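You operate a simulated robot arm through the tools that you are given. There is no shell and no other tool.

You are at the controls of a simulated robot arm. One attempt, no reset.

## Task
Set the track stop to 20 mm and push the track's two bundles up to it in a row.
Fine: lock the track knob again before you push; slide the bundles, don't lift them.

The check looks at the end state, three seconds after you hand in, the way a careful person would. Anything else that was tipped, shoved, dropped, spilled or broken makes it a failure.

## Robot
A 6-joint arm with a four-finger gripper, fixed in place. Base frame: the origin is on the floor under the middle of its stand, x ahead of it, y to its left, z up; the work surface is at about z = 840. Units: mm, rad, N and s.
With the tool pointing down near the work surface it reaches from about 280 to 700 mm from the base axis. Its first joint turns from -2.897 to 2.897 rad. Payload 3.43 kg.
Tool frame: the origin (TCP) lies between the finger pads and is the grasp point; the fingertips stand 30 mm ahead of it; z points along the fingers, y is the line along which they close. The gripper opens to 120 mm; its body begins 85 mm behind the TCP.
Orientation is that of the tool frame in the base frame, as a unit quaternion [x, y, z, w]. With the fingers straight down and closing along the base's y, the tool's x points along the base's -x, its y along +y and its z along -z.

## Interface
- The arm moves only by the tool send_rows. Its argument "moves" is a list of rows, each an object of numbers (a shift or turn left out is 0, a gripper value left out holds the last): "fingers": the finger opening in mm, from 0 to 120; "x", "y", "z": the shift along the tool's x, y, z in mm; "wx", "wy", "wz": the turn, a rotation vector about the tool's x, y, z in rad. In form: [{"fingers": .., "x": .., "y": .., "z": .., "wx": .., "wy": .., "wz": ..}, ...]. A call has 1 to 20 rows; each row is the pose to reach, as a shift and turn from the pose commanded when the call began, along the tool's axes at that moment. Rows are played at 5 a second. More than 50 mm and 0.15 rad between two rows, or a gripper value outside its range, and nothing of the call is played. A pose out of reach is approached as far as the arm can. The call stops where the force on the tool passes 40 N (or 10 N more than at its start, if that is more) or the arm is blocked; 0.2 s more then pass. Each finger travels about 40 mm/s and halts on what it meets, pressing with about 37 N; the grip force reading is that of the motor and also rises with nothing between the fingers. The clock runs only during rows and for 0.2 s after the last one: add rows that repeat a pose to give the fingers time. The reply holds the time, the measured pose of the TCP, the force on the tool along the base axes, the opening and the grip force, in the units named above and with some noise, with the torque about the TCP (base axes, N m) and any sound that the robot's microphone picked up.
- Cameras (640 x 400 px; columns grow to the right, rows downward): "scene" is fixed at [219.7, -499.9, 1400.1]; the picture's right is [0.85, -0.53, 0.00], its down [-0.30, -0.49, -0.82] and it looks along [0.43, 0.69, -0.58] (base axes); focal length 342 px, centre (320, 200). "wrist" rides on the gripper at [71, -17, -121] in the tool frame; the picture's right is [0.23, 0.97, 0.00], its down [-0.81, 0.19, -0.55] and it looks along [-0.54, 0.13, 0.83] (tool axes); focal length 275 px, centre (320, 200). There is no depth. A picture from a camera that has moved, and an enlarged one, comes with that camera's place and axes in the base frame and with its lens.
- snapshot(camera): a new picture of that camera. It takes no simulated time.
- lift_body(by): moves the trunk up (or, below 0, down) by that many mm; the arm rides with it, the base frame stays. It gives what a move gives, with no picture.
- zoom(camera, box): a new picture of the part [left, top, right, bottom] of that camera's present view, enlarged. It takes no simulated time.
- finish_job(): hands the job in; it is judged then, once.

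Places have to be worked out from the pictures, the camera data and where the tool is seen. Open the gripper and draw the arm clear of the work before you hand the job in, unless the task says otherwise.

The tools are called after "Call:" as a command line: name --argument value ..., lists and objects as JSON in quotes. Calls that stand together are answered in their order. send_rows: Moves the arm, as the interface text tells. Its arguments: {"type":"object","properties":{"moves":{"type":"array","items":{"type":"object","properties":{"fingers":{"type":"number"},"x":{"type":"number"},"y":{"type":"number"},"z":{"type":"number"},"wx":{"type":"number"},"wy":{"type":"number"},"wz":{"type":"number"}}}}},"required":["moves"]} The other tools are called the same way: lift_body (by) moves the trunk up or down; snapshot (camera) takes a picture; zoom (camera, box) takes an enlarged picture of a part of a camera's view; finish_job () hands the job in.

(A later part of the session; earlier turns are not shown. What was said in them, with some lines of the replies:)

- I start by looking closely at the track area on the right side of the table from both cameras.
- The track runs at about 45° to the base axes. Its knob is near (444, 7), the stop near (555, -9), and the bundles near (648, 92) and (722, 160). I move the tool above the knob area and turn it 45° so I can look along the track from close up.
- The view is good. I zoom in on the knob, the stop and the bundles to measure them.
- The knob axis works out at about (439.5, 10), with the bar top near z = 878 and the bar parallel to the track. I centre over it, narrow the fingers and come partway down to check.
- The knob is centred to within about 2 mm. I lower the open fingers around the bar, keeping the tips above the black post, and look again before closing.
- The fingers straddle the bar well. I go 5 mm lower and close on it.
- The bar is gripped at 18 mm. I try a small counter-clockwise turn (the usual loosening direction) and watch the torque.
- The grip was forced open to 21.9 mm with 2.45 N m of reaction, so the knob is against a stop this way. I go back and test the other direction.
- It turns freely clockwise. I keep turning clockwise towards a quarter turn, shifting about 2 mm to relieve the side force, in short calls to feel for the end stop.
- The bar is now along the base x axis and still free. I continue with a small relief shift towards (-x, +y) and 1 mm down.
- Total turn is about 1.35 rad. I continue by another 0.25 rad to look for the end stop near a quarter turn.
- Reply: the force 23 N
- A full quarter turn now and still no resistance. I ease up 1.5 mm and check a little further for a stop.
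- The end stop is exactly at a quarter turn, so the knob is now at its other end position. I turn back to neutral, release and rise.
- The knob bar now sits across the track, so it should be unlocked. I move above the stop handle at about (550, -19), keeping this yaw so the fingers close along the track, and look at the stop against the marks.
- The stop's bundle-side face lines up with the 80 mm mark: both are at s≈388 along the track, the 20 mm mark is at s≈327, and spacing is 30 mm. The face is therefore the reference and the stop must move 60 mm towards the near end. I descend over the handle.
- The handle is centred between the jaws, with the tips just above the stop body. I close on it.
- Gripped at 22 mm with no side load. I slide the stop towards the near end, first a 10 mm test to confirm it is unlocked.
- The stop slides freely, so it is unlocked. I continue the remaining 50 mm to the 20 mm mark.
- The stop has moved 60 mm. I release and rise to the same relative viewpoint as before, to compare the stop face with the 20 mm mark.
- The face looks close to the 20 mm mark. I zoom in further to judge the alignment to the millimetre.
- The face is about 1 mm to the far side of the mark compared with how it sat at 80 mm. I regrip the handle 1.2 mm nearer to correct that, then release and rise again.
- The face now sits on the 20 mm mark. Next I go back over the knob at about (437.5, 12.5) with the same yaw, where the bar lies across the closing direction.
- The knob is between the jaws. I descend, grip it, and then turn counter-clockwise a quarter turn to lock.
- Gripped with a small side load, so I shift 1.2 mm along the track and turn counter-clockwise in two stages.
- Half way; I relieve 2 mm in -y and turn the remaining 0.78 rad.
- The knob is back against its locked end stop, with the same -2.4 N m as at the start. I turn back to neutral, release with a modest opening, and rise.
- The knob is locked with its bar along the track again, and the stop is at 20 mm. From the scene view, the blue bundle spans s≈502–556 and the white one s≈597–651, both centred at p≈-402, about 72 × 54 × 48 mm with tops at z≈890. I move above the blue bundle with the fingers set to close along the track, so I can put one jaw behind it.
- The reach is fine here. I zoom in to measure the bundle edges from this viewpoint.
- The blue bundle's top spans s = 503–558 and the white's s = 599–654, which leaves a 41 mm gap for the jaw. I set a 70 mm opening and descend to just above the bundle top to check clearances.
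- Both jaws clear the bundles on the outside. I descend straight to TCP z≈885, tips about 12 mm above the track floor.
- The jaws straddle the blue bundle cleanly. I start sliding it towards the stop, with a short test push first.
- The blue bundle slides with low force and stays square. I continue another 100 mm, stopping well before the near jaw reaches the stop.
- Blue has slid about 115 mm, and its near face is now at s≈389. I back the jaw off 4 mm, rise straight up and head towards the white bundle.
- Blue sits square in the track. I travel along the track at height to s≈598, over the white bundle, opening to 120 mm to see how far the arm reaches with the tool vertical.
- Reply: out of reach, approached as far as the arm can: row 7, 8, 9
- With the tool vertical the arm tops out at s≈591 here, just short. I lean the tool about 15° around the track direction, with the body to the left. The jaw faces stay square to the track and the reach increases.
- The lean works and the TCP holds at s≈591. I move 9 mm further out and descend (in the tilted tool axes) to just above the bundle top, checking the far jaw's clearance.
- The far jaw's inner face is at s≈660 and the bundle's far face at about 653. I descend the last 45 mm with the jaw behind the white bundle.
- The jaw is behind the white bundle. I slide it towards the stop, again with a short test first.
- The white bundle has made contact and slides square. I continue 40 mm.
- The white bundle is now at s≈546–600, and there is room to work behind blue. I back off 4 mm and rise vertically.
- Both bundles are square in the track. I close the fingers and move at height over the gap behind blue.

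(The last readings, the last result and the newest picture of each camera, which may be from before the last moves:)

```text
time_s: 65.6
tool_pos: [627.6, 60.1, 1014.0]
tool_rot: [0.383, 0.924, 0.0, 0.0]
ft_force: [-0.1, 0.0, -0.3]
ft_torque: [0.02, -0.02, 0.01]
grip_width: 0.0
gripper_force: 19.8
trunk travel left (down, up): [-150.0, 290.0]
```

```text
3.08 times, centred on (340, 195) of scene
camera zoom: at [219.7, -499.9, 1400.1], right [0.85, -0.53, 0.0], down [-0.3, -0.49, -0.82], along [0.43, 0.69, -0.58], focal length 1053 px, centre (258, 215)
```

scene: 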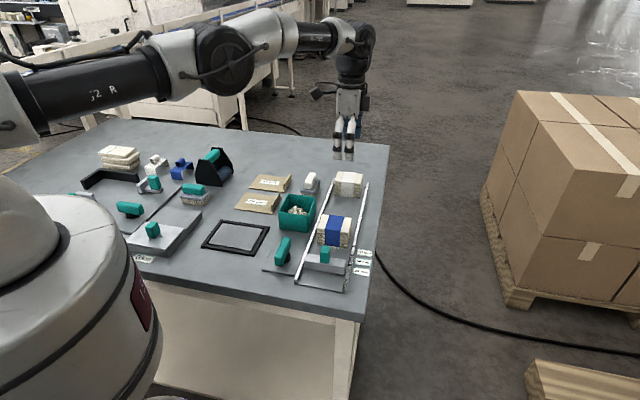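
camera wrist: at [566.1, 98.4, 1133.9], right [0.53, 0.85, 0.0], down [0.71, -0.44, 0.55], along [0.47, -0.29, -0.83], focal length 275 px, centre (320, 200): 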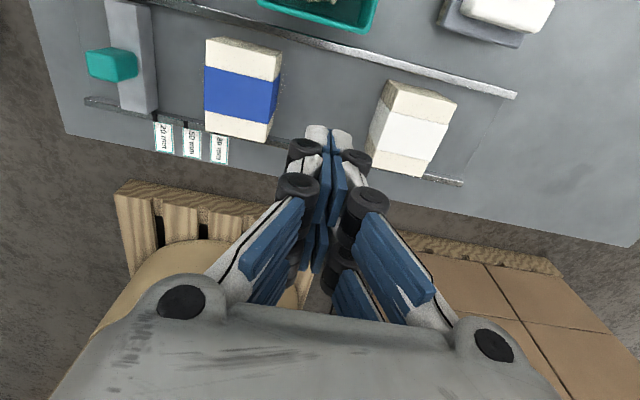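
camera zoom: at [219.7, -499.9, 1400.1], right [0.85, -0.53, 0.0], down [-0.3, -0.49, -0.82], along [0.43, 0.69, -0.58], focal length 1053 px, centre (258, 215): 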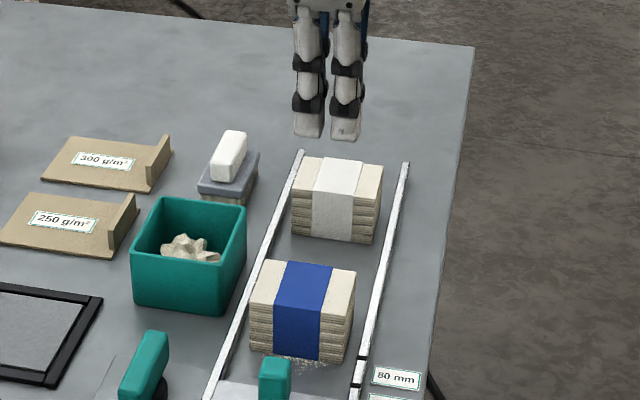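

The closed fingers are about 28 mm thick at the tips and 47 mm at the knuckles, which fits the 100 mm gap. I descend between the bundles with the tips about 7 mm above the floor.

Call:
send_rows --moves '[{"z": 35}, {"z": 70}, {"z": 100}, {"z": 120}, {"z": 133}, {"z": 133}]'

Call:
snapshot --camera "wrist"

Call:
zoom --camera "scene" --box '[280, 150, 400, 280]'

```text
time_s: 67.0
tool_pos: [629.0, 60.8, 880.4]
tool_rot: [0.383, 0.924, 0.001, 0.0]
ft_force: [-1.0, 0.1, -0.2]
ft_torque: [-0.03, 0.01, 0.01]
grip_width: 0.0
gripper_force: 33.1
trunk travel left (down, up): [-150.0, 290.0]
```

```text
taken
camera wrist: at [565.7, 98.4, 1001.4], right [0.53, 0.85, 0.0], down [0.71, -0.44, 0.55], along [0.47, -0.29, -0.83], focal length 275 px, centre (320, 200)
```

wrist: 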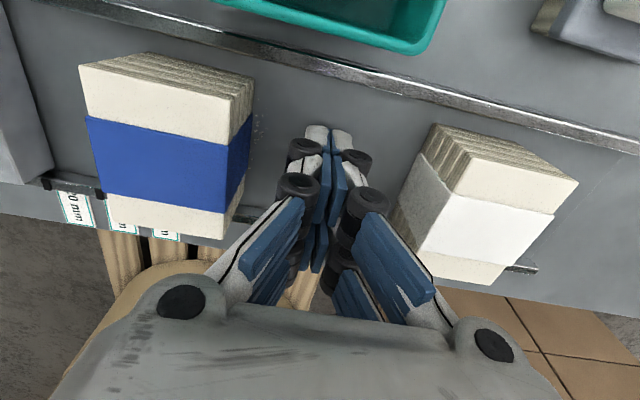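

```text
3.08 times, centred on (340, 215) of scene
camera zoom: at [219.7, -499.9, 1400.1], right [0.85, -0.53, 0.0], down [-0.3, -0.49, -0.82], along [0.43, 0.69, -0.58], focal length 1053 px, centre (258, 154)
```

zoom: 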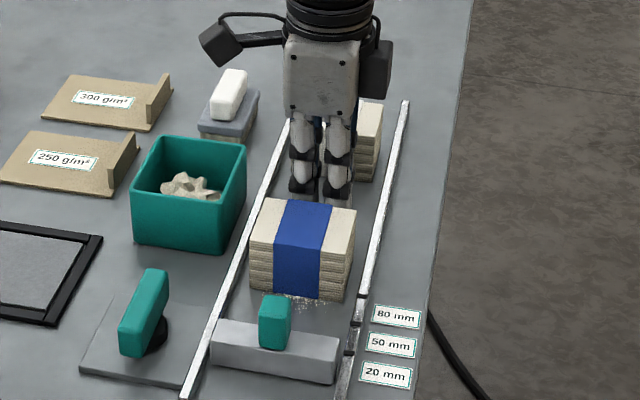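

I push blue forward with the closed fingers, 30 mm first to check contact.

Call:
send_rows --moves '[{"y": -5}, {"y": -10}, {"y": -15}, {"y": -20}, {"y": -25}, {"y": -30}]'

Call:
snapshot --camera "wrist"

Call:
zoom --camera "scene" --box '[290, 200, 380, 280]'

```text
time_s: 68.4
tool_pos: [606.0, 38.8, 880.3]
tool_rot: [0.382, 0.924, -0.001, 0.0]
ft_force: [0.5, -0.8, -0.5]
ft_torque: [0.06, 0.0, -0.02]
grip_width: 0.0
gripper_force: 33.3
trunk travel left (down, up): [-150.0, 290.0]
```

```text
taken
camera wrist: at [544.0, 77.0, 1001.1], right [0.53, 0.85, 0.0], down [0.71, -0.44, 0.55], along [0.47, -0.29, -0.83], focal length 275 px, centre (320, 200)
```

wrist: 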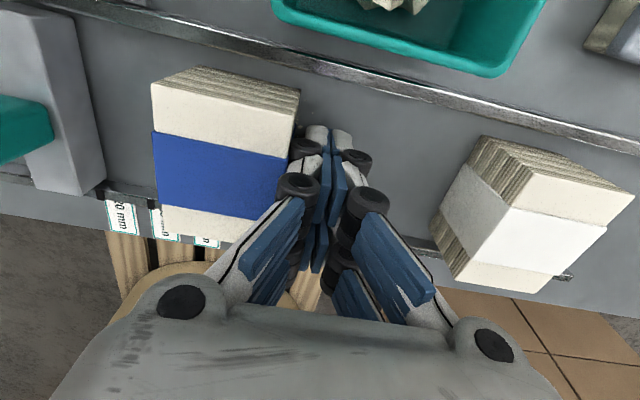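

```text
5.00 times, centred on (335, 240) of scene
camera zoom: at [219.7, -499.9, 1400.1], right [0.85, -0.53, 0.0], down [-0.3, -0.49, -0.82], along [0.43, 0.69, -0.58], focal length 1711 px, centre (245, 0)
```

zoom: 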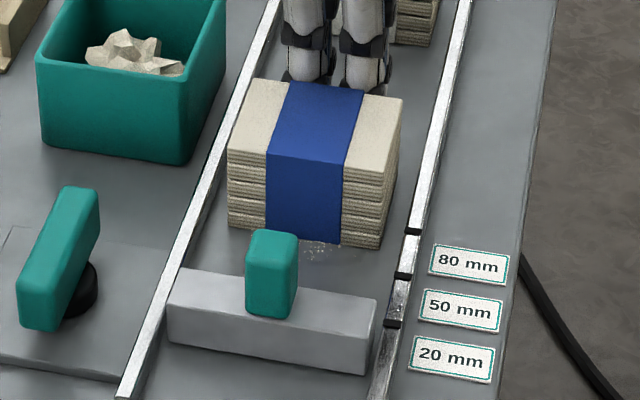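

Blue is in contact and square. I push 42 mm more, stopping a few millimetres short of the stop; the white bundle will take it the rest of the way.

Call:
send_rows --moves '[{"y": -5}, {"y": -10}, {"y": -15}, {"y": -20}, {"y": -25}, {"y": -30}, {"y": -35}, {"y": -39}, {"y": -42}, {"y": -42}]'

Call:
zoom --camera "scene" --box '[290, 200, 380, 280]'

Call:
snapshot --camera "wrist"

```text
time_s: 70.6
tool_pos: [575.9, 8.9, 879.7]
tool_rot: [0.383, 0.924, 0.0, 0.0]
ft_force: [-0.3, -0.1, 0.2]
ft_torque: [-0.03, 0.0, 0.0]
grip_width: 0.0
gripper_force: 33.0
trunk travel left (down, up): [-150.0, 290.0]
```

```text
5.00 times, centred on (335, 240) of scene
camera zoom: at [219.7, -499.9, 1400.1], right [0.85, -0.53, 0.0], down [-0.3, -0.49, -0.82], along [0.43, 0.69, -0.58], focal length 1711 px, centre (245, 0)
```

zoom: 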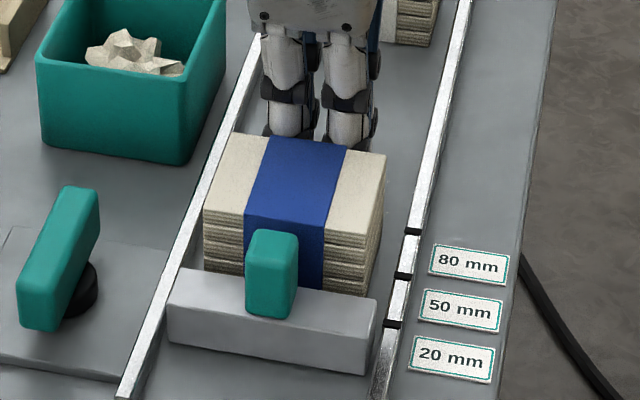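

```text
taken
camera wrist: at [514.2, 47.5, 1000.8], right [0.53, 0.85, 0.0], down [0.71, -0.44, 0.55], along [0.47, -0.29, -0.83], focal length 275 px, centre (320, 200)
```

wrist: 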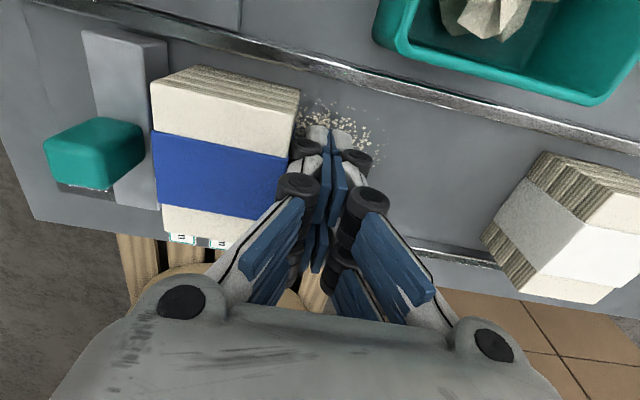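

Blue is just short of the stop. I back off, rise, open to 90 mm and travel back over the white bundle to s≈562, within vertical reach.

Call:
send_rows --moves '[{"y": 12}, {"y": 12, "z": -35}, {"y": 12, "z": -75}, {"y": 12, "z": -115}, {"y": 12, "z": -133}, {"y": 40, "z": -133, "fingers": 90}, {"y": 70, "z": -133}, {"y": 100, "z": -133}, {"y": 130, "z": -133}, {"y": 147.6, "z": -133}, {"y": 147.6, "z": -133}, {"y": 147.6, "z": -133}]'

Call:
snapshot --camera "wrist"

Call:
zoom --camera "scene" --box '[280, 140, 400, 280]'

```text
time_s: 73.2
tool_pos: [681.3, 113.2, 1013.3]
tool_rot: [0.382, 0.924, 0.0, 0.0]
ft_force: [0.1, 1.5, 0.4]
ft_torque: [0.02, 0.0, 0.02]
grip_width: 89.9
gripper_force: 0.0
trunk travel left (down, up): [-150.0, 290.0]
```

```text
taken
camera wrist: at [618.8, 152.1, 1133.8], right [0.53, 0.85, 0.0], down [0.71, -0.44, 0.55], along [0.47, -0.29, -0.83], focal length 275 px, centre (320, 200)
```

wrist: 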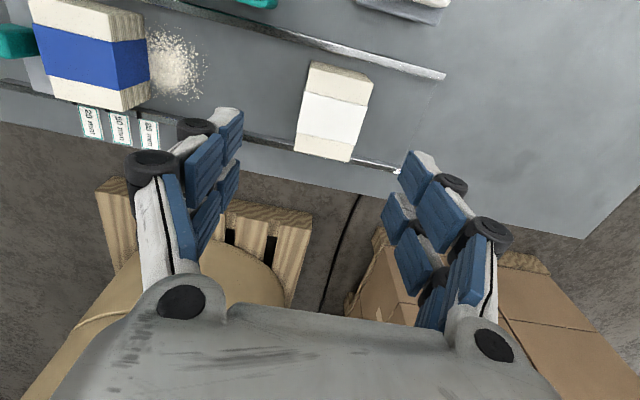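

```text
2.86 times, centred on (340, 210) of scene
camera zoom: at [219.7, -499.9, 1400.1], right [0.85, -0.53, 0.0], down [-0.3, -0.49, -0.82], along [0.43, 0.69, -0.58], focal length 978 px, centre (263, 171)
```

zoom: 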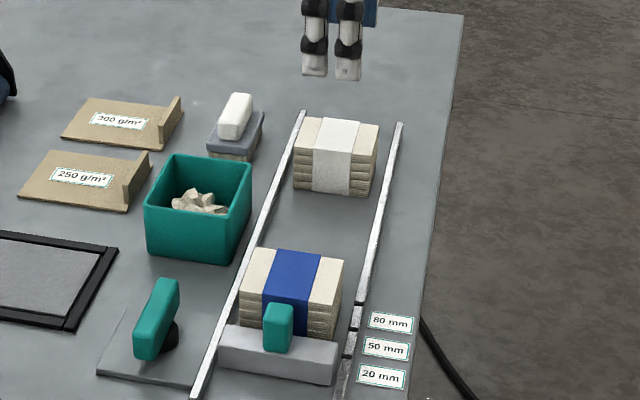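

The white bundle spans s≈546–600 and the jaws bracket it at 517 and 607. I descend straight down.

Call:
send_rows --moves '[{"z": 35}, {"z": 70}, {"z": 95}, {"z": 115}, {"z": 127}, {"z": 127}]'

Call:
snapshot --camera "wrist"

```text
time_s: 74.6
tool_pos: [680.7, 113.8, 886.9]
tool_rot: [0.383, 0.924, -0.001, -0.001]
ft_force: [0.3, 0.8, -0.4]
ft_torque: [-0.01, 0.01, -0.01]
grip_width: 90.2
gripper_force: 0.0
trunk travel left (down, up): [-150.0, 290.0]
```

```text
taken
camera wrist: at [618.9, 151.9, 1007.4], right [0.53, 0.85, 0.0], down [0.71, -0.44, 0.55], along [0.47, -0.29, -0.83], focal length 275 px, centre (320, 200)
```

wrist: 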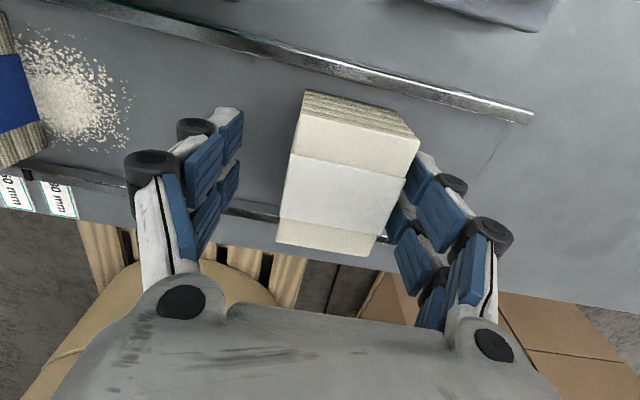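

Clean bracket. I slide the white bundle 86 mm, keeping the near jaw clear of blue.

Call:
send_rows --moves '[{"y": -5}, {"y": -10}, {"y": -15}, {"y": -20}, {"y": -26}, {"y": -32}, {"y": -38}, {"y": -44}, {"y": -50}, {"y": -56}, {"y": -62}, {"y": -68}, {"y": -74}, {"y": -80}, {"y": -86}, {"y": -86}]'

Call:
snapshot --camera "wrist"

Call:
zoom --camera "scene" --box '[280, 150, 400, 280]'

```text
time_s: 78.0
tool_pos: [618.8, 52.0, 885.2]
tool_rot: [0.383, 0.924, 0.0, 0.0]
ft_force: [-0.2, 0.0, -0.2]
ft_torque: [-0.01, 0.01, -0.02]
grip_width: 90.2
gripper_force: 0.1
trunk travel left (down, up): [-150.0, 290.0]
```

```text
taken
camera wrist: at [557.8, 90.7, 1006.3], right [0.53, 0.85, 0.0], down [0.71, -0.44, 0.55], along [0.47, -0.29, -0.83], focal length 275 px, centre (320, 200)
```

wrist: 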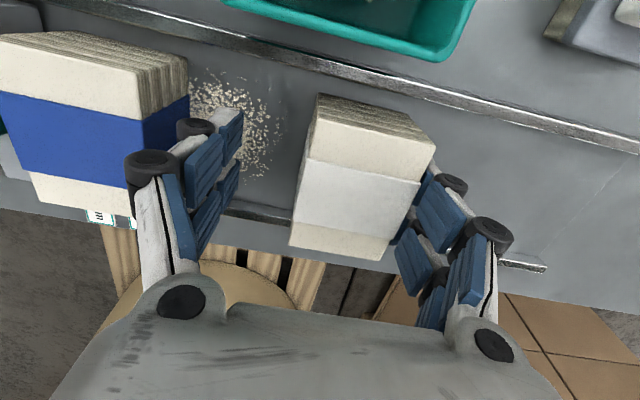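

```text
3.08 times, centred on (340, 215) of scene
camera zoom: at [219.7, -499.9, 1400.1], right [0.85, -0.53, 0.0], down [-0.3, -0.49, -0.82], along [0.43, 0.69, -0.58], focal length 1053 px, centre (258, 154)
```

zoom: 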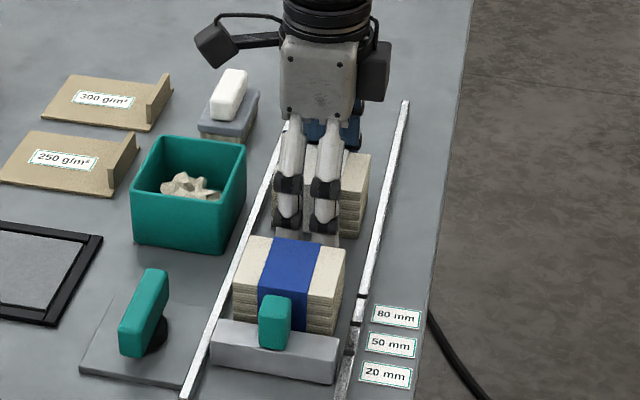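

White is now at s≈466–521. I back off, rise, close the fingers and move behind it at s≈556.

Call:
send_rows --moves '[{"y": 4}, {"y": 4, "z": -35}, {"y": 4, "z": -75}, {"y": 4, "z": -110}, {"y": 4, "z": -127}, {"y": 30, "z": -127, "fingers": 0}, {"y": 60, "z": -127}, {"y": 80, "z": -127}, {"y": 80, "z": -127}, {"y": 80, "z": -127}, {"y": 80, "z": -127}, {"y": 80, "z": -127}]'

Call:
snapshot --camera "wrist"

Call:
zoom --camera "scene" --box '[280, 150, 400, 280]'

```text
time_s: 80.6
tool_pos: [676.4, 108.9, 1011.8]
tool_rot: [0.382, 0.924, 0.001, 0.0]
ft_force: [0.3, -0.6, -1.0]
ft_torque: [-0.01, 0.01, 0.0]
grip_width: 0.0
gripper_force: 31.6
trunk travel left (down, up): [-150.0, 290.0]
```

```text
taken
camera wrist: at [614.0, 147.4, 1133.5], right [0.53, 0.85, 0.0], down [0.71, -0.44, 0.55], along [0.47, -0.29, -0.83], focal length 275 px, centre (320, 200)
```

wrist: 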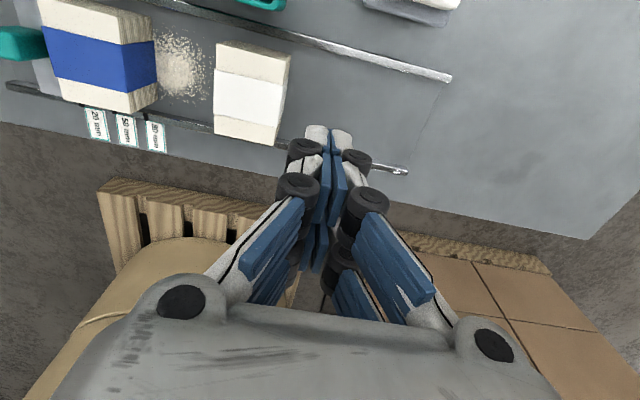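

```text
3.08 times, centred on (340, 215) of scene
camera zoom: at [219.7, -499.9, 1400.1], right [0.85, -0.53, 0.0], down [-0.3, -0.49, -0.82], along [0.43, 0.69, -0.58], focal length 1053 px, centre (258, 154)
```

zoom: 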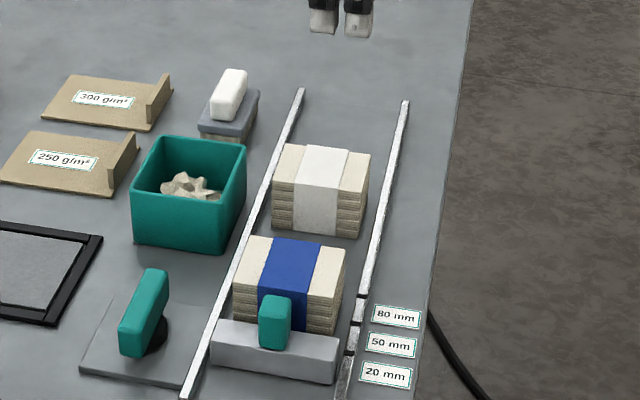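

Both bundles are square and centred in the track. I descend behind the white one.

Call:
send_rows --moves '[{"z": 35}, {"z": 70}, {"z": 100}, {"z": 120}, {"z": 133}, {"z": 133}]'

Call:
snapshot --camera "wrist"

```text
time_s: 82.0
tool_pos: [676.1, 109.6, 880.2]
tool_rot: [0.383, 0.924, 0.0, 0.0]
ft_force: [0.0, -0.3, 0.1]
ft_torque: [-0.05, -0.01, -0.06]
grip_width: 0.0
gripper_force: 33.2
trunk travel left (down, up): [-150.0, 290.0]
```

```text
taken
camera wrist: at [614.4, 147.9, 1000.3], right [0.53, 0.85, 0.0], down [0.71, -0.44, 0.55], along [0.47, -0.29, -0.83], focal length 275 px, centre (320, 200)
```

wrist: 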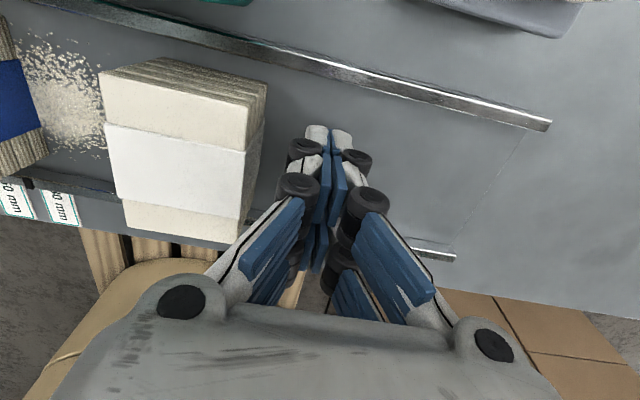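

I push the white bundle towards blue, 76 mm at a steady pace, then pause to look.

Call:
send_rows --moves '[{"y": -5}, {"y": -10}, {"y": -15}, {"y": -20}, {"y": -25}, {"y": -30}, {"y": -35}, {"y": -40}, {"y": -45}, {"y": -50}, {"y": -55}, {"y": -60}, {"y": -65}, {"y": -70}, {"y": -74}, {"y": -76}, {"y": -76}]'

Call:
snapshot --camera "wrist"

Call:
zoom --camera "scene" --box '[290, 190, 380, 280]'

```text
time_s: 85.6
tool_pos: [622.4, 55.5, 880.3]
tool_rot: [0.382, 0.924, 0.0, 0.0]
ft_force: [0.0, 0.4, 0.4]
ft_torque: [-0.02, 0.01, 0.0]
grip_width: 0.0
gripper_force: 33.2
trunk travel left (down, up): [-150.0, 290.0]
```

```text
taken
camera wrist: at [560.7, 93.7, 1000.9], right [0.53, 0.85, 0.0], down [0.71, -0.44, 0.55], along [0.47, -0.29, -0.83], focal length 275 px, centre (320, 200)
```

wrist: 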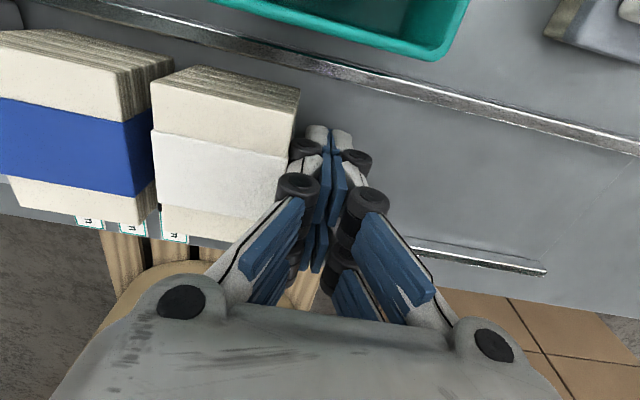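

```text
4.44 times, centred on (335, 235) of scene
camera zoom: at [219.7, -499.9, 1400.1], right [0.85, -0.53, 0.0], down [-0.3, -0.49, -0.82], along [0.43, 0.69, -0.58], focal length 1521 px, centre (253, 44)
```

zoom: 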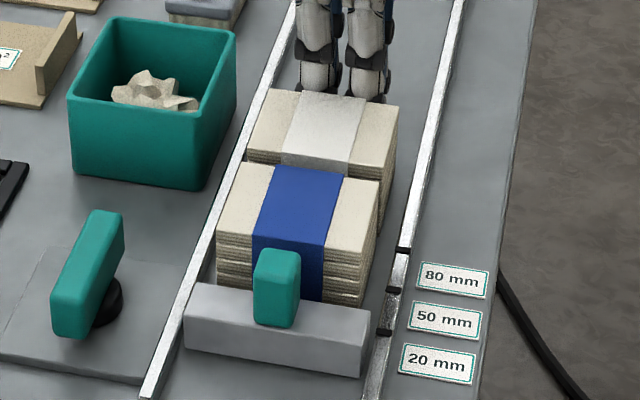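

There is a gap of about 7 mm between the bundles. I continue slowly in 2 mm steps and watch the force for contact with the stop.

Call:
send_rows --moves '[{"y": -2}, {"y": -4}, {"y": -6}, {"y": -8}, {"y": -10}, {"y": -12}, {"y": -14}, {"y": -16}, {"y": -16}]'

Call:
snapshot --camera "wrist"

Call:
zoom --camera "scene" --box '[300, 200, 380, 280]'

```text
time_s: 87.6
tool_pos: [612.4, 45.8, 878.4]
tool_rot: [0.383, 0.924, 0.0, 0.0]
ft_force: [0.7, 0.7, -0.7]
ft_torque: [0.0, 0.02, 0.03]
grip_width: 0.1
gripper_force: 33.5
trunk travel left (down, up): [-150.0, 290.0]
```

```text
taken
camera wrist: at [549.3, 82.8, 1000.6], right [0.53, 0.85, 0.0], down [0.71, -0.44, 0.55], along [0.47, -0.29, -0.83], focal length 275 px, centre (320, 200)
```

wrist: 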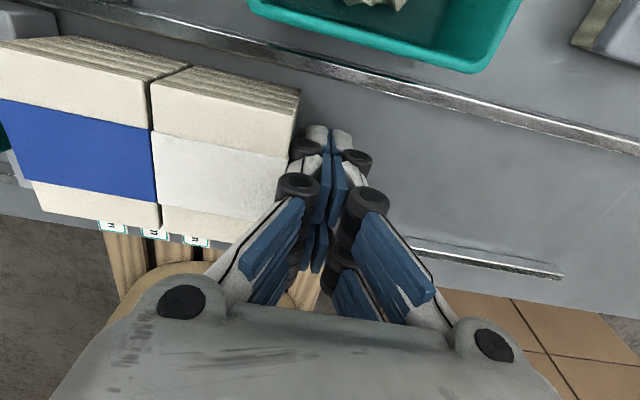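

```text
5.00 times, centred on (340, 240) of scene
camera zoom: at [219.7, -499.9, 1400.1], right [0.85, -0.53, 0.0], down [-0.3, -0.49, -0.82], along [0.43, 0.69, -0.58], focal length 1711 px, centre (220, 0)
```

zoom: 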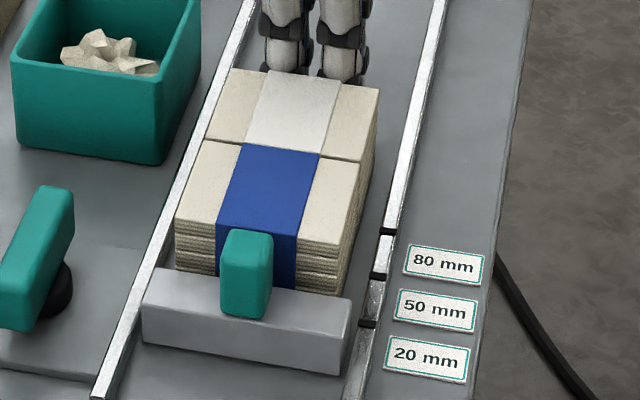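

The bundles now touch. I keep pushing in 1 mm steps until force shows blue seated against the stop.

Call:
send_rows --moves '[{"y": -1}, {"y": -2}, {"y": -3}, {"y": -4}]'

Call:
zoom --camera "scene" --box '[300, 200, 380, 280]'

```text
time_s: 88.6
tool_pos: [608.6, 42.8, 878.4]
tool_rot: [0.382, 0.924, 0.0, 0.0]
ft_force: [0.6, 1.3, -0.3]
ft_torque: [0.0, 0.04, -0.01]
grip_width: 0.0
gripper_force: 33.5
trunk travel left (down, up): [-150.0, 290.0]
```

```text
5.00 times, centred on (340, 240) of scene
camera zoom: at [219.7, -499.9, 1400.1], right [0.85, -0.53, 0.0], down [-0.3, -0.49, -0.82], along [0.43, 0.69, -0.58], focal length 1711 px, centre (220, 0)
```

zoom: 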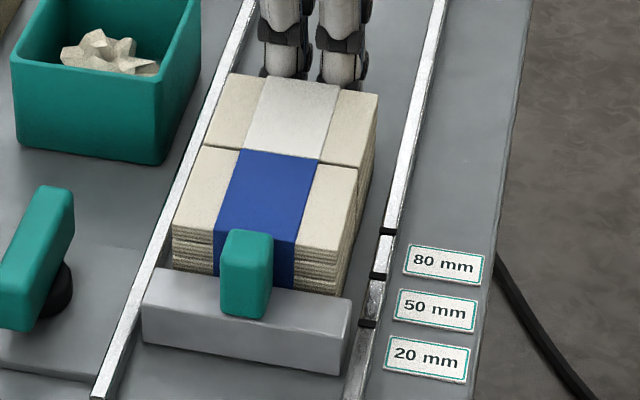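

No contact force yet, so I take 4 mm more in 1 mm steps.

Call:
send_rows --moves '[{"y": -1}, {"y": -2}, {"y": -3}, {"y": -4}]'

Call:
zoom --camera "scene" --box '[300, 200, 380, 280]'

```text
time_s: 89.6
tool_pos: [607.3, 39.6, 880.4]
tool_rot: [0.383, 0.924, 0.001, 0.001]
ft_force: [3.1, 4.2, 0.7]
ft_torque: [-0.05, 0.04, 0.0]
grip_width: 0.1
gripper_force: 32.9
trunk travel left (down, up): [-150.0, 290.0]
```

```text
5.00 times, centred on (340, 240) of scene
camera zoom: at [219.7, -499.9, 1400.1], right [0.85, -0.53, 0.0], down [-0.3, -0.49, -0.82], along [0.43, 0.69, -0.58], focal length 1711 px, centre (220, 0)
```

zoom: 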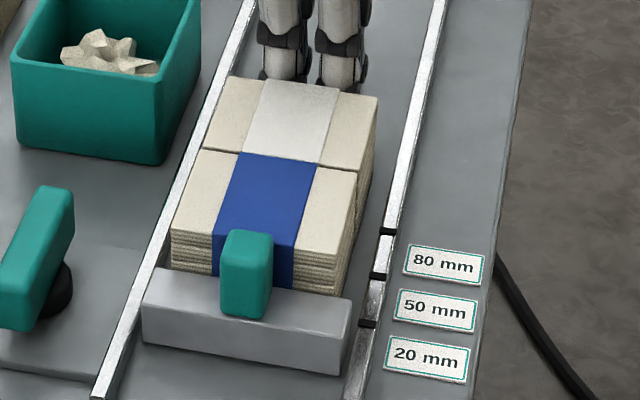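

About 5 N has built up along the track, which means contact. I push a little more to confirm it is seated.

Call:
send_rows --moves '[{"y": -0.7}, {"y": -1.4}, {"y": -2}, {"y": -2}]'

Call:
snapshot --camera "wrist"

Call:
zoom --camera "scene" --box '[300, 200, 380, 280]'

```text
time_s: 90.6
tool_pos: [607.3, 37.7, 880.6]
tool_rot: [0.383, 0.924, 0.0, 0.001]
ft_force: [11.9, 10.7, 3.6]
ft_torque: [-0.15, 0.12, 0.01]
grip_width: 0.0
gripper_force: 33.6
trunk travel left (down, up): [-150.0, 290.0]
```

```text
taken
camera wrist: at [543.8, 77.0, 1000.7], right [0.52, 0.85, 0.0], down [0.71, -0.44, 0.55], along [0.47, -0.29, -0.83], focal length 275 px, centre (320, 200)
```

wrist: 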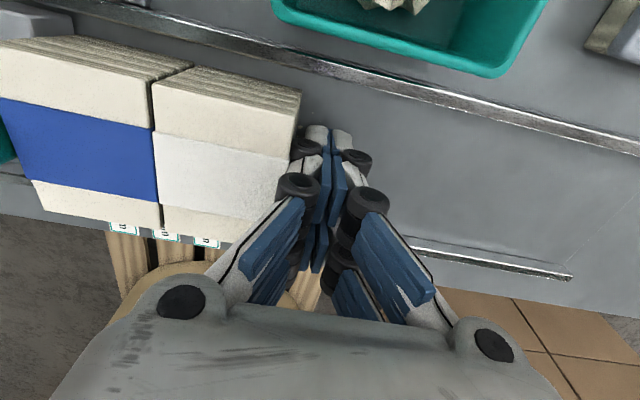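

```text
5.00 times, centred on (340, 240) of scene
camera zoom: at [219.7, -499.9, 1400.1], right [0.85, -0.53, 0.0], down [-0.3, -0.49, -0.82], along [0.43, 0.69, -0.58], focal length 1711 px, centre (220, 0)
```

zoom: 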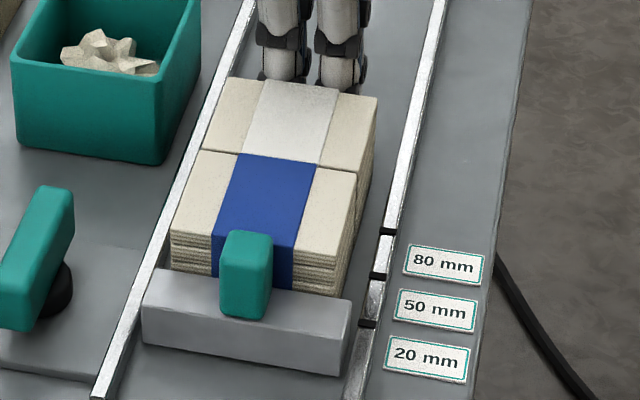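

The push now meets 16 N with no movement of the stop, so both bundles are seated against the locked stop. I back off 20 mm, then rise and inspect.

Call:
send_rows --moves '[{"y": 3}, {"y": 10}, {"y": 20}, {"y": 20, "z": -35}, {"y": 20, "z": -75}, {"y": 20, "z": -115}, {"y": 20, "z": -150}, {"y": 20, "z": -150}]'

Call:
send_rows --moves '[{"y": -25}, {"y": -50}, {"y": -75}, {"y": -90}, {"y": -90}]'

Call:
snapshot --camera "wrist"

Call:
zoom --camera "wrist" --box '[230, 20, 450, 180]'

Call:
zoom --camera "scene" --box '[290, 190, 380, 280]'

```text
time_s: 92.4
tool_pos: [618.4, 51.4, 1030.8]
tool_rot: [0.382, 0.924, 0.0, 0.001]
ft_force: [0.1, -0.4, -0.3]
ft_torque: [-0.01, -0.01, -0.01]
grip_width: 0.1
gripper_force: 33.5
trunk travel left (down, up): [-150.0, 290.0]
```

```text
time_s: 93.6
tool_pos: [554.4, -13.1, 1030.3]
tool_rot: [0.383, 0.924, 0.0, 0.0]
ft_force: [-0.2, 0.9, -1.0]
ft_torque: [-0.01, 0.04, 0.0]
grip_width: 0.0
gripper_force: 33.5
trunk travel left (down, up): [-150.0, 290.0]
```

```text
taken
camera wrist: at [492.9, 25.8, 1151.0], right [0.53, 0.85, 0.0], down [0.71, -0.44, 0.55], along [0.47, -0.29, -0.83], focal length 275 px, centre (320, 200)
```

wrist: 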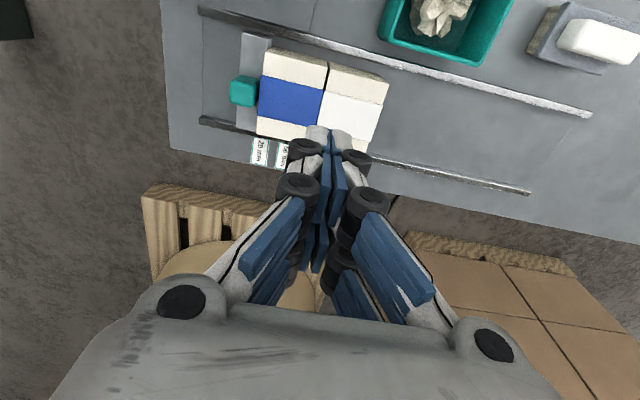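

```text
2.50 times, centred on (340, 100) of wrist
camera zoom: at [492.9, 25.8, 1151.0], right [0.53, 0.85, 0.0], down [0.71, -0.44, 0.55], along [0.47, -0.29, -0.83], focal length 688 px, centre (270, 450)
```

zoom: 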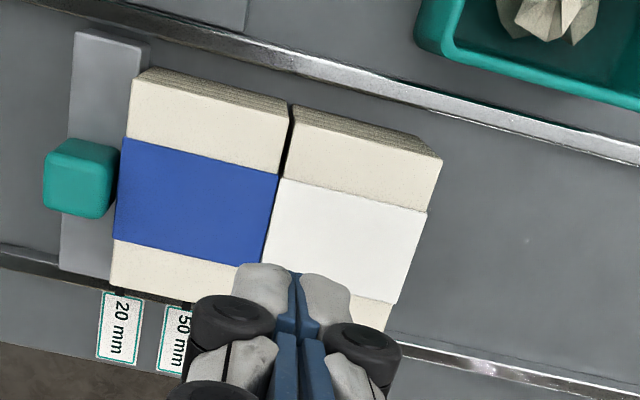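

```text
4.44 times, centred on (335, 235) of scene
camera zoom: at [219.7, -499.9, 1400.1], right [0.85, -0.53, 0.0], down [-0.3, -0.49, -0.82], along [0.43, 0.69, -0.58], focal length 1521 px, centre (253, 44)
```

zoom: 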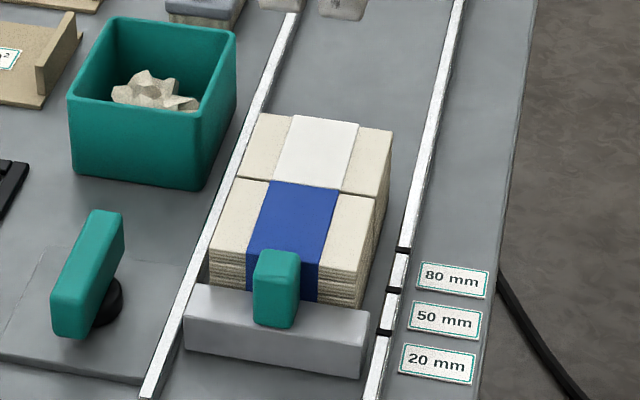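

There seems to be a slight wedge gap between the bundles on the left side. I shift the viewpoint to inspect this properly.

Call:
send_rows --moves '[{"y": 25}, {"y": 50, "x": 15}, {"y": 60, "x": 40}, {"y": 60, "x": 60}, {"y": 60, "x": 60}]'

Call:
snapshot --camera "wrist"

Call:
zoom --camera "scene" --box '[305, 205, 360, 260]'

```text
time_s: 94.8
tool_pos: [553.9, 73.0, 1029.9]
tool_rot: [0.383, 0.924, 0.0, 0.0]
ft_force: [0.0, 0.6, 0.0]
ft_torque: [-0.01, 0.02, 0.01]
grip_width: 0.0
gripper_force: 33.5
trunk travel left (down, up): [-150.0, 290.0]
```

```text
taken
camera wrist: at [492.3, 110.7, 1150.8], right [0.53, 0.85, 0.0], down [0.71, -0.44, 0.55], along [0.47, -0.29, -0.83], focal length 275 px, centre (320, 200)
```

wrist: 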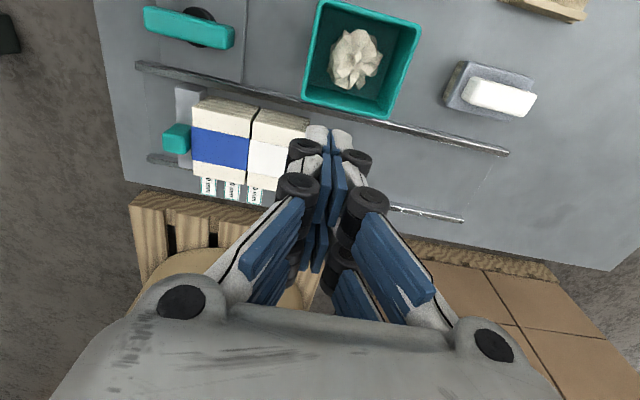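

```text
7.27 times, centred on (332, 232) of scene
camera zoom: at [219.7, -499.9, 1400.1], right [0.85, -0.53, 0.0], down [-0.3, -0.49, -0.82], along [0.43, 0.69, -0.58], focal length 2489 px, centre (229, -36)
```

zoom: 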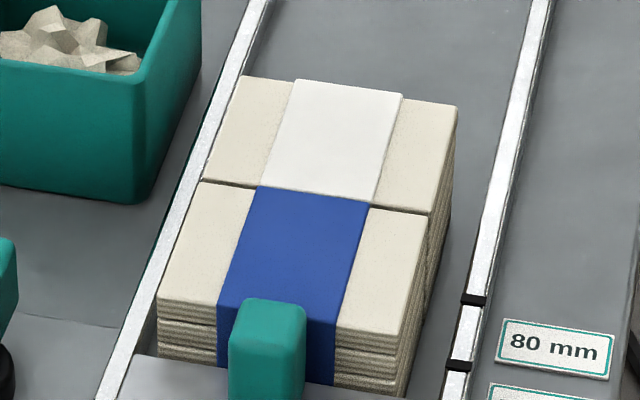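

Call:
zoom --camera "wrist" --box '[155, 75, 325, 205]'

Call:
zoom --camera "wrist" --box '[215, 90, 305, 150]'

```text
3.08 times, centred on (240, 140) of wrist
camera zoom: at [492.3, 110.7, 1150.8], right [0.53, 0.85, 0.0], down [0.71, -0.44, 0.55], along [0.47, -0.29, -0.83], focal length 847 px, centre (566, 385)
```

zoom: 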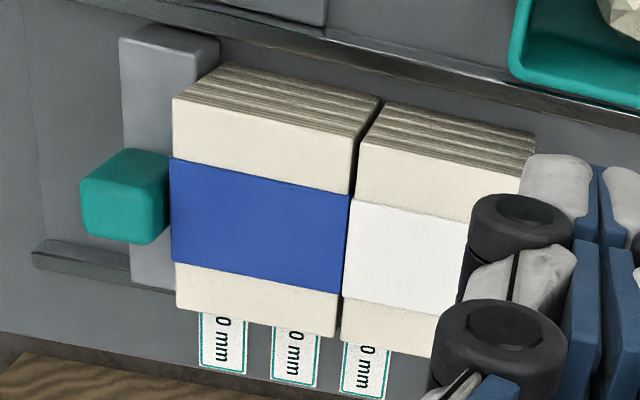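

```text
6.67 times, centred on (260, 120) of wrist
camera zoom: at [492.3, 110.7, 1150.8], right [0.53, 0.85, 0.0], down [0.71, -0.44, 0.55], along [0.47, -0.29, -0.83], focal length 1835 px, centre (720, 733)
```

zoom: 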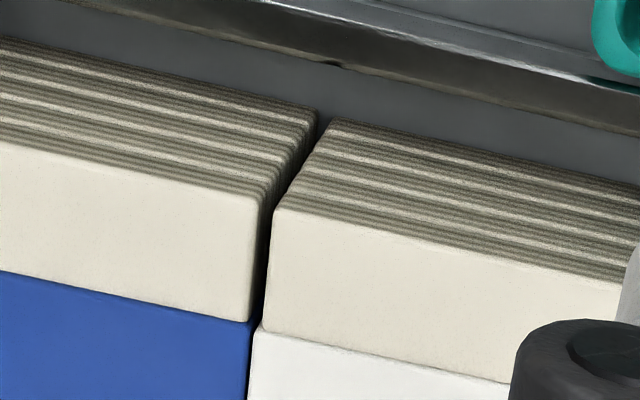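

The bundles touch through their bands and their sides line up. Blue's near face is at s≈327 on both sides, flush with the stop face, so the row is seated. I open the gripper and draw the arm up and clear.

Call:
send_rows --moves '[{"z": -30}, {"z": -60, "fingers": 100}, {"z": -90, "x": 20}, {"z": -110, "x": 50}, {"z": -120, "x": 80, "y": -10}, {"z": -120, "x": 110, "y": -20}, {"z": -120, "x": 110, "y": -20}, {"z": -120, "x": 110, "y": -20}]'

Call:
snapshot --camera "scene"

Call:
zoom --camera "scene" --box '[240, 170, 400, 300]'

Call:
zoom --camera "scene" --box '[340, 240, 375, 280]'

Call:
zoom --camera "scene" --box '[60, 130, 260, 280]'

Call:
snapshot --camera "wrist"

```text
time_s: 96.6
tool_pos: [463.5, 136.8, 1150.2]
tool_rot: [0.382, 0.924, 0.0, 0.001]
ft_force: [0.2, 0.1, 0.8]
ft_torque: [0.02, 0.0, 0.01]
grip_width: 99.9
gripper_force: 0.1
trunk travel left (down, up): [-150.0, 290.0]
```

```text
taken
```

scene: 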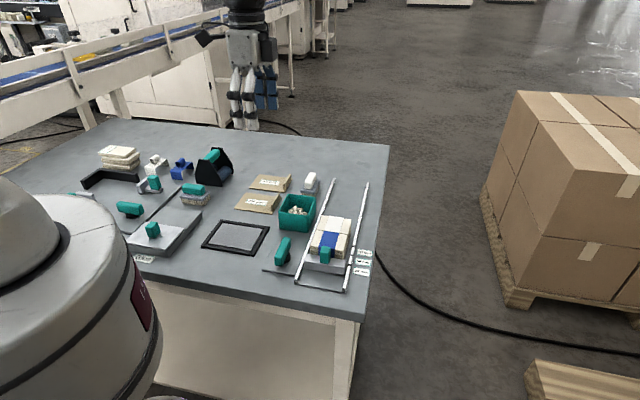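

```text
3.08 times, centred on (320, 235) of scene
camera zoom: at [219.7, -499.9, 1400.1], right [0.85, -0.53, 0.0], down [-0.3, -0.49, -0.82], along [0.43, 0.69, -0.58], focal length 1053 px, centre (320, 92)
```

zoom: 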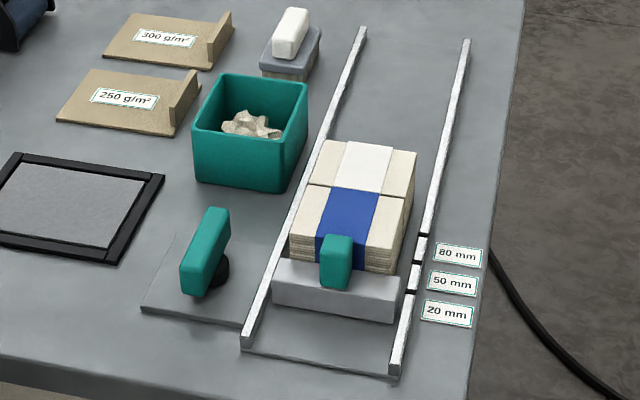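

```text
10.00 times, centred on (358, 260) of scene
camera zoom: at [219.7, -499.9, 1400.1], right [0.85, -0.53, 0.0], down [-0.3, -0.49, -0.82], along [0.43, 0.69, -0.58], focal length 3423 px, centre (-55, -400)
```

zoom: 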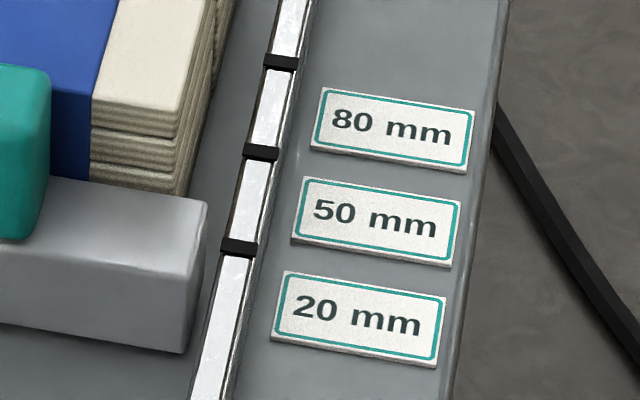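

```text
2.67 times, centred on (160, 205) of scene
camera zoom: at [219.7, -499.9, 1400.1], right [0.85, -0.53, 0.0], down [-0.3, -0.49, -0.82], along [0.43, 0.69, -0.58], focal length 913 px, centre (747, 187)
```

zoom: 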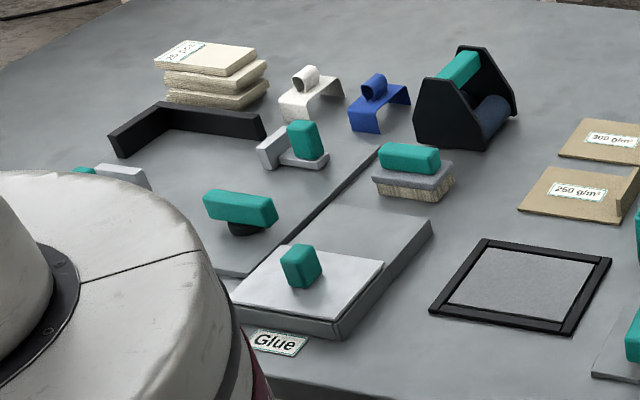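

```text
taken
camera wrist: at [401.6, 173.6, 1271.3], right [0.53, 0.85, 0.0], down [0.71, -0.44, 0.55], along [0.47, -0.29, -0.83], focal length 275 px, centre (320, 200)
```

wrist: 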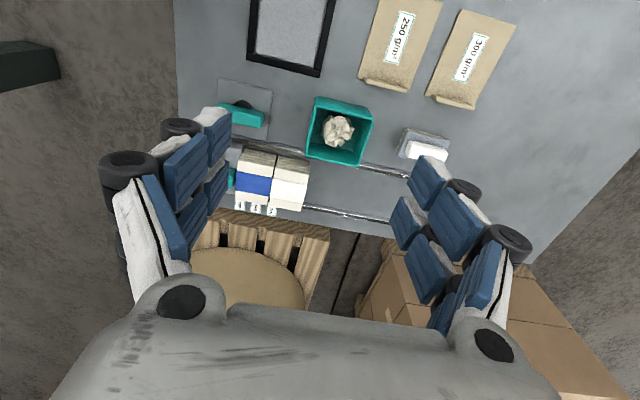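

The final views show the stop at the 20 mm mark, the knob bar back in its locked position along the track, and both bundles in a row against the stop. Everything else on the table is where it was, and the arm is clear with the gripper open. I hand the job in.

Call:
finish_job

```text
The job is handed in.
```

I set the stop to 20 mm, locked the knob again, and pushed both bundles up to the stop in a row. The job is handed in; I have not seen the check's result.

- **Stop:** its bundle-side face is on the 20 mm mark, within about 1 mm by my measurement. I used that face as the reference because it lined up with the 80 mm mark at the start.
- **Knob:** I turned it back to its original end stop before pushing. At the end, about 16 N through the bundles did not visibly move the stop; in the last picture it sits within about 0.5 mm of where I set it.
- **Bundles:** I slid both the whole way and never lifted them. Blue is against the stop and white is behind it. They touch at their bands, with a gap of about 2 mm at the left edge of the seam.
- **Crumbs:** there were paper crumbs on the track in front of the stop. I did not sweep them, so the bundles now sit over them.

The rest of the table looks unchanged in the last pictures. The gripper is open and the arm is clear of the work.
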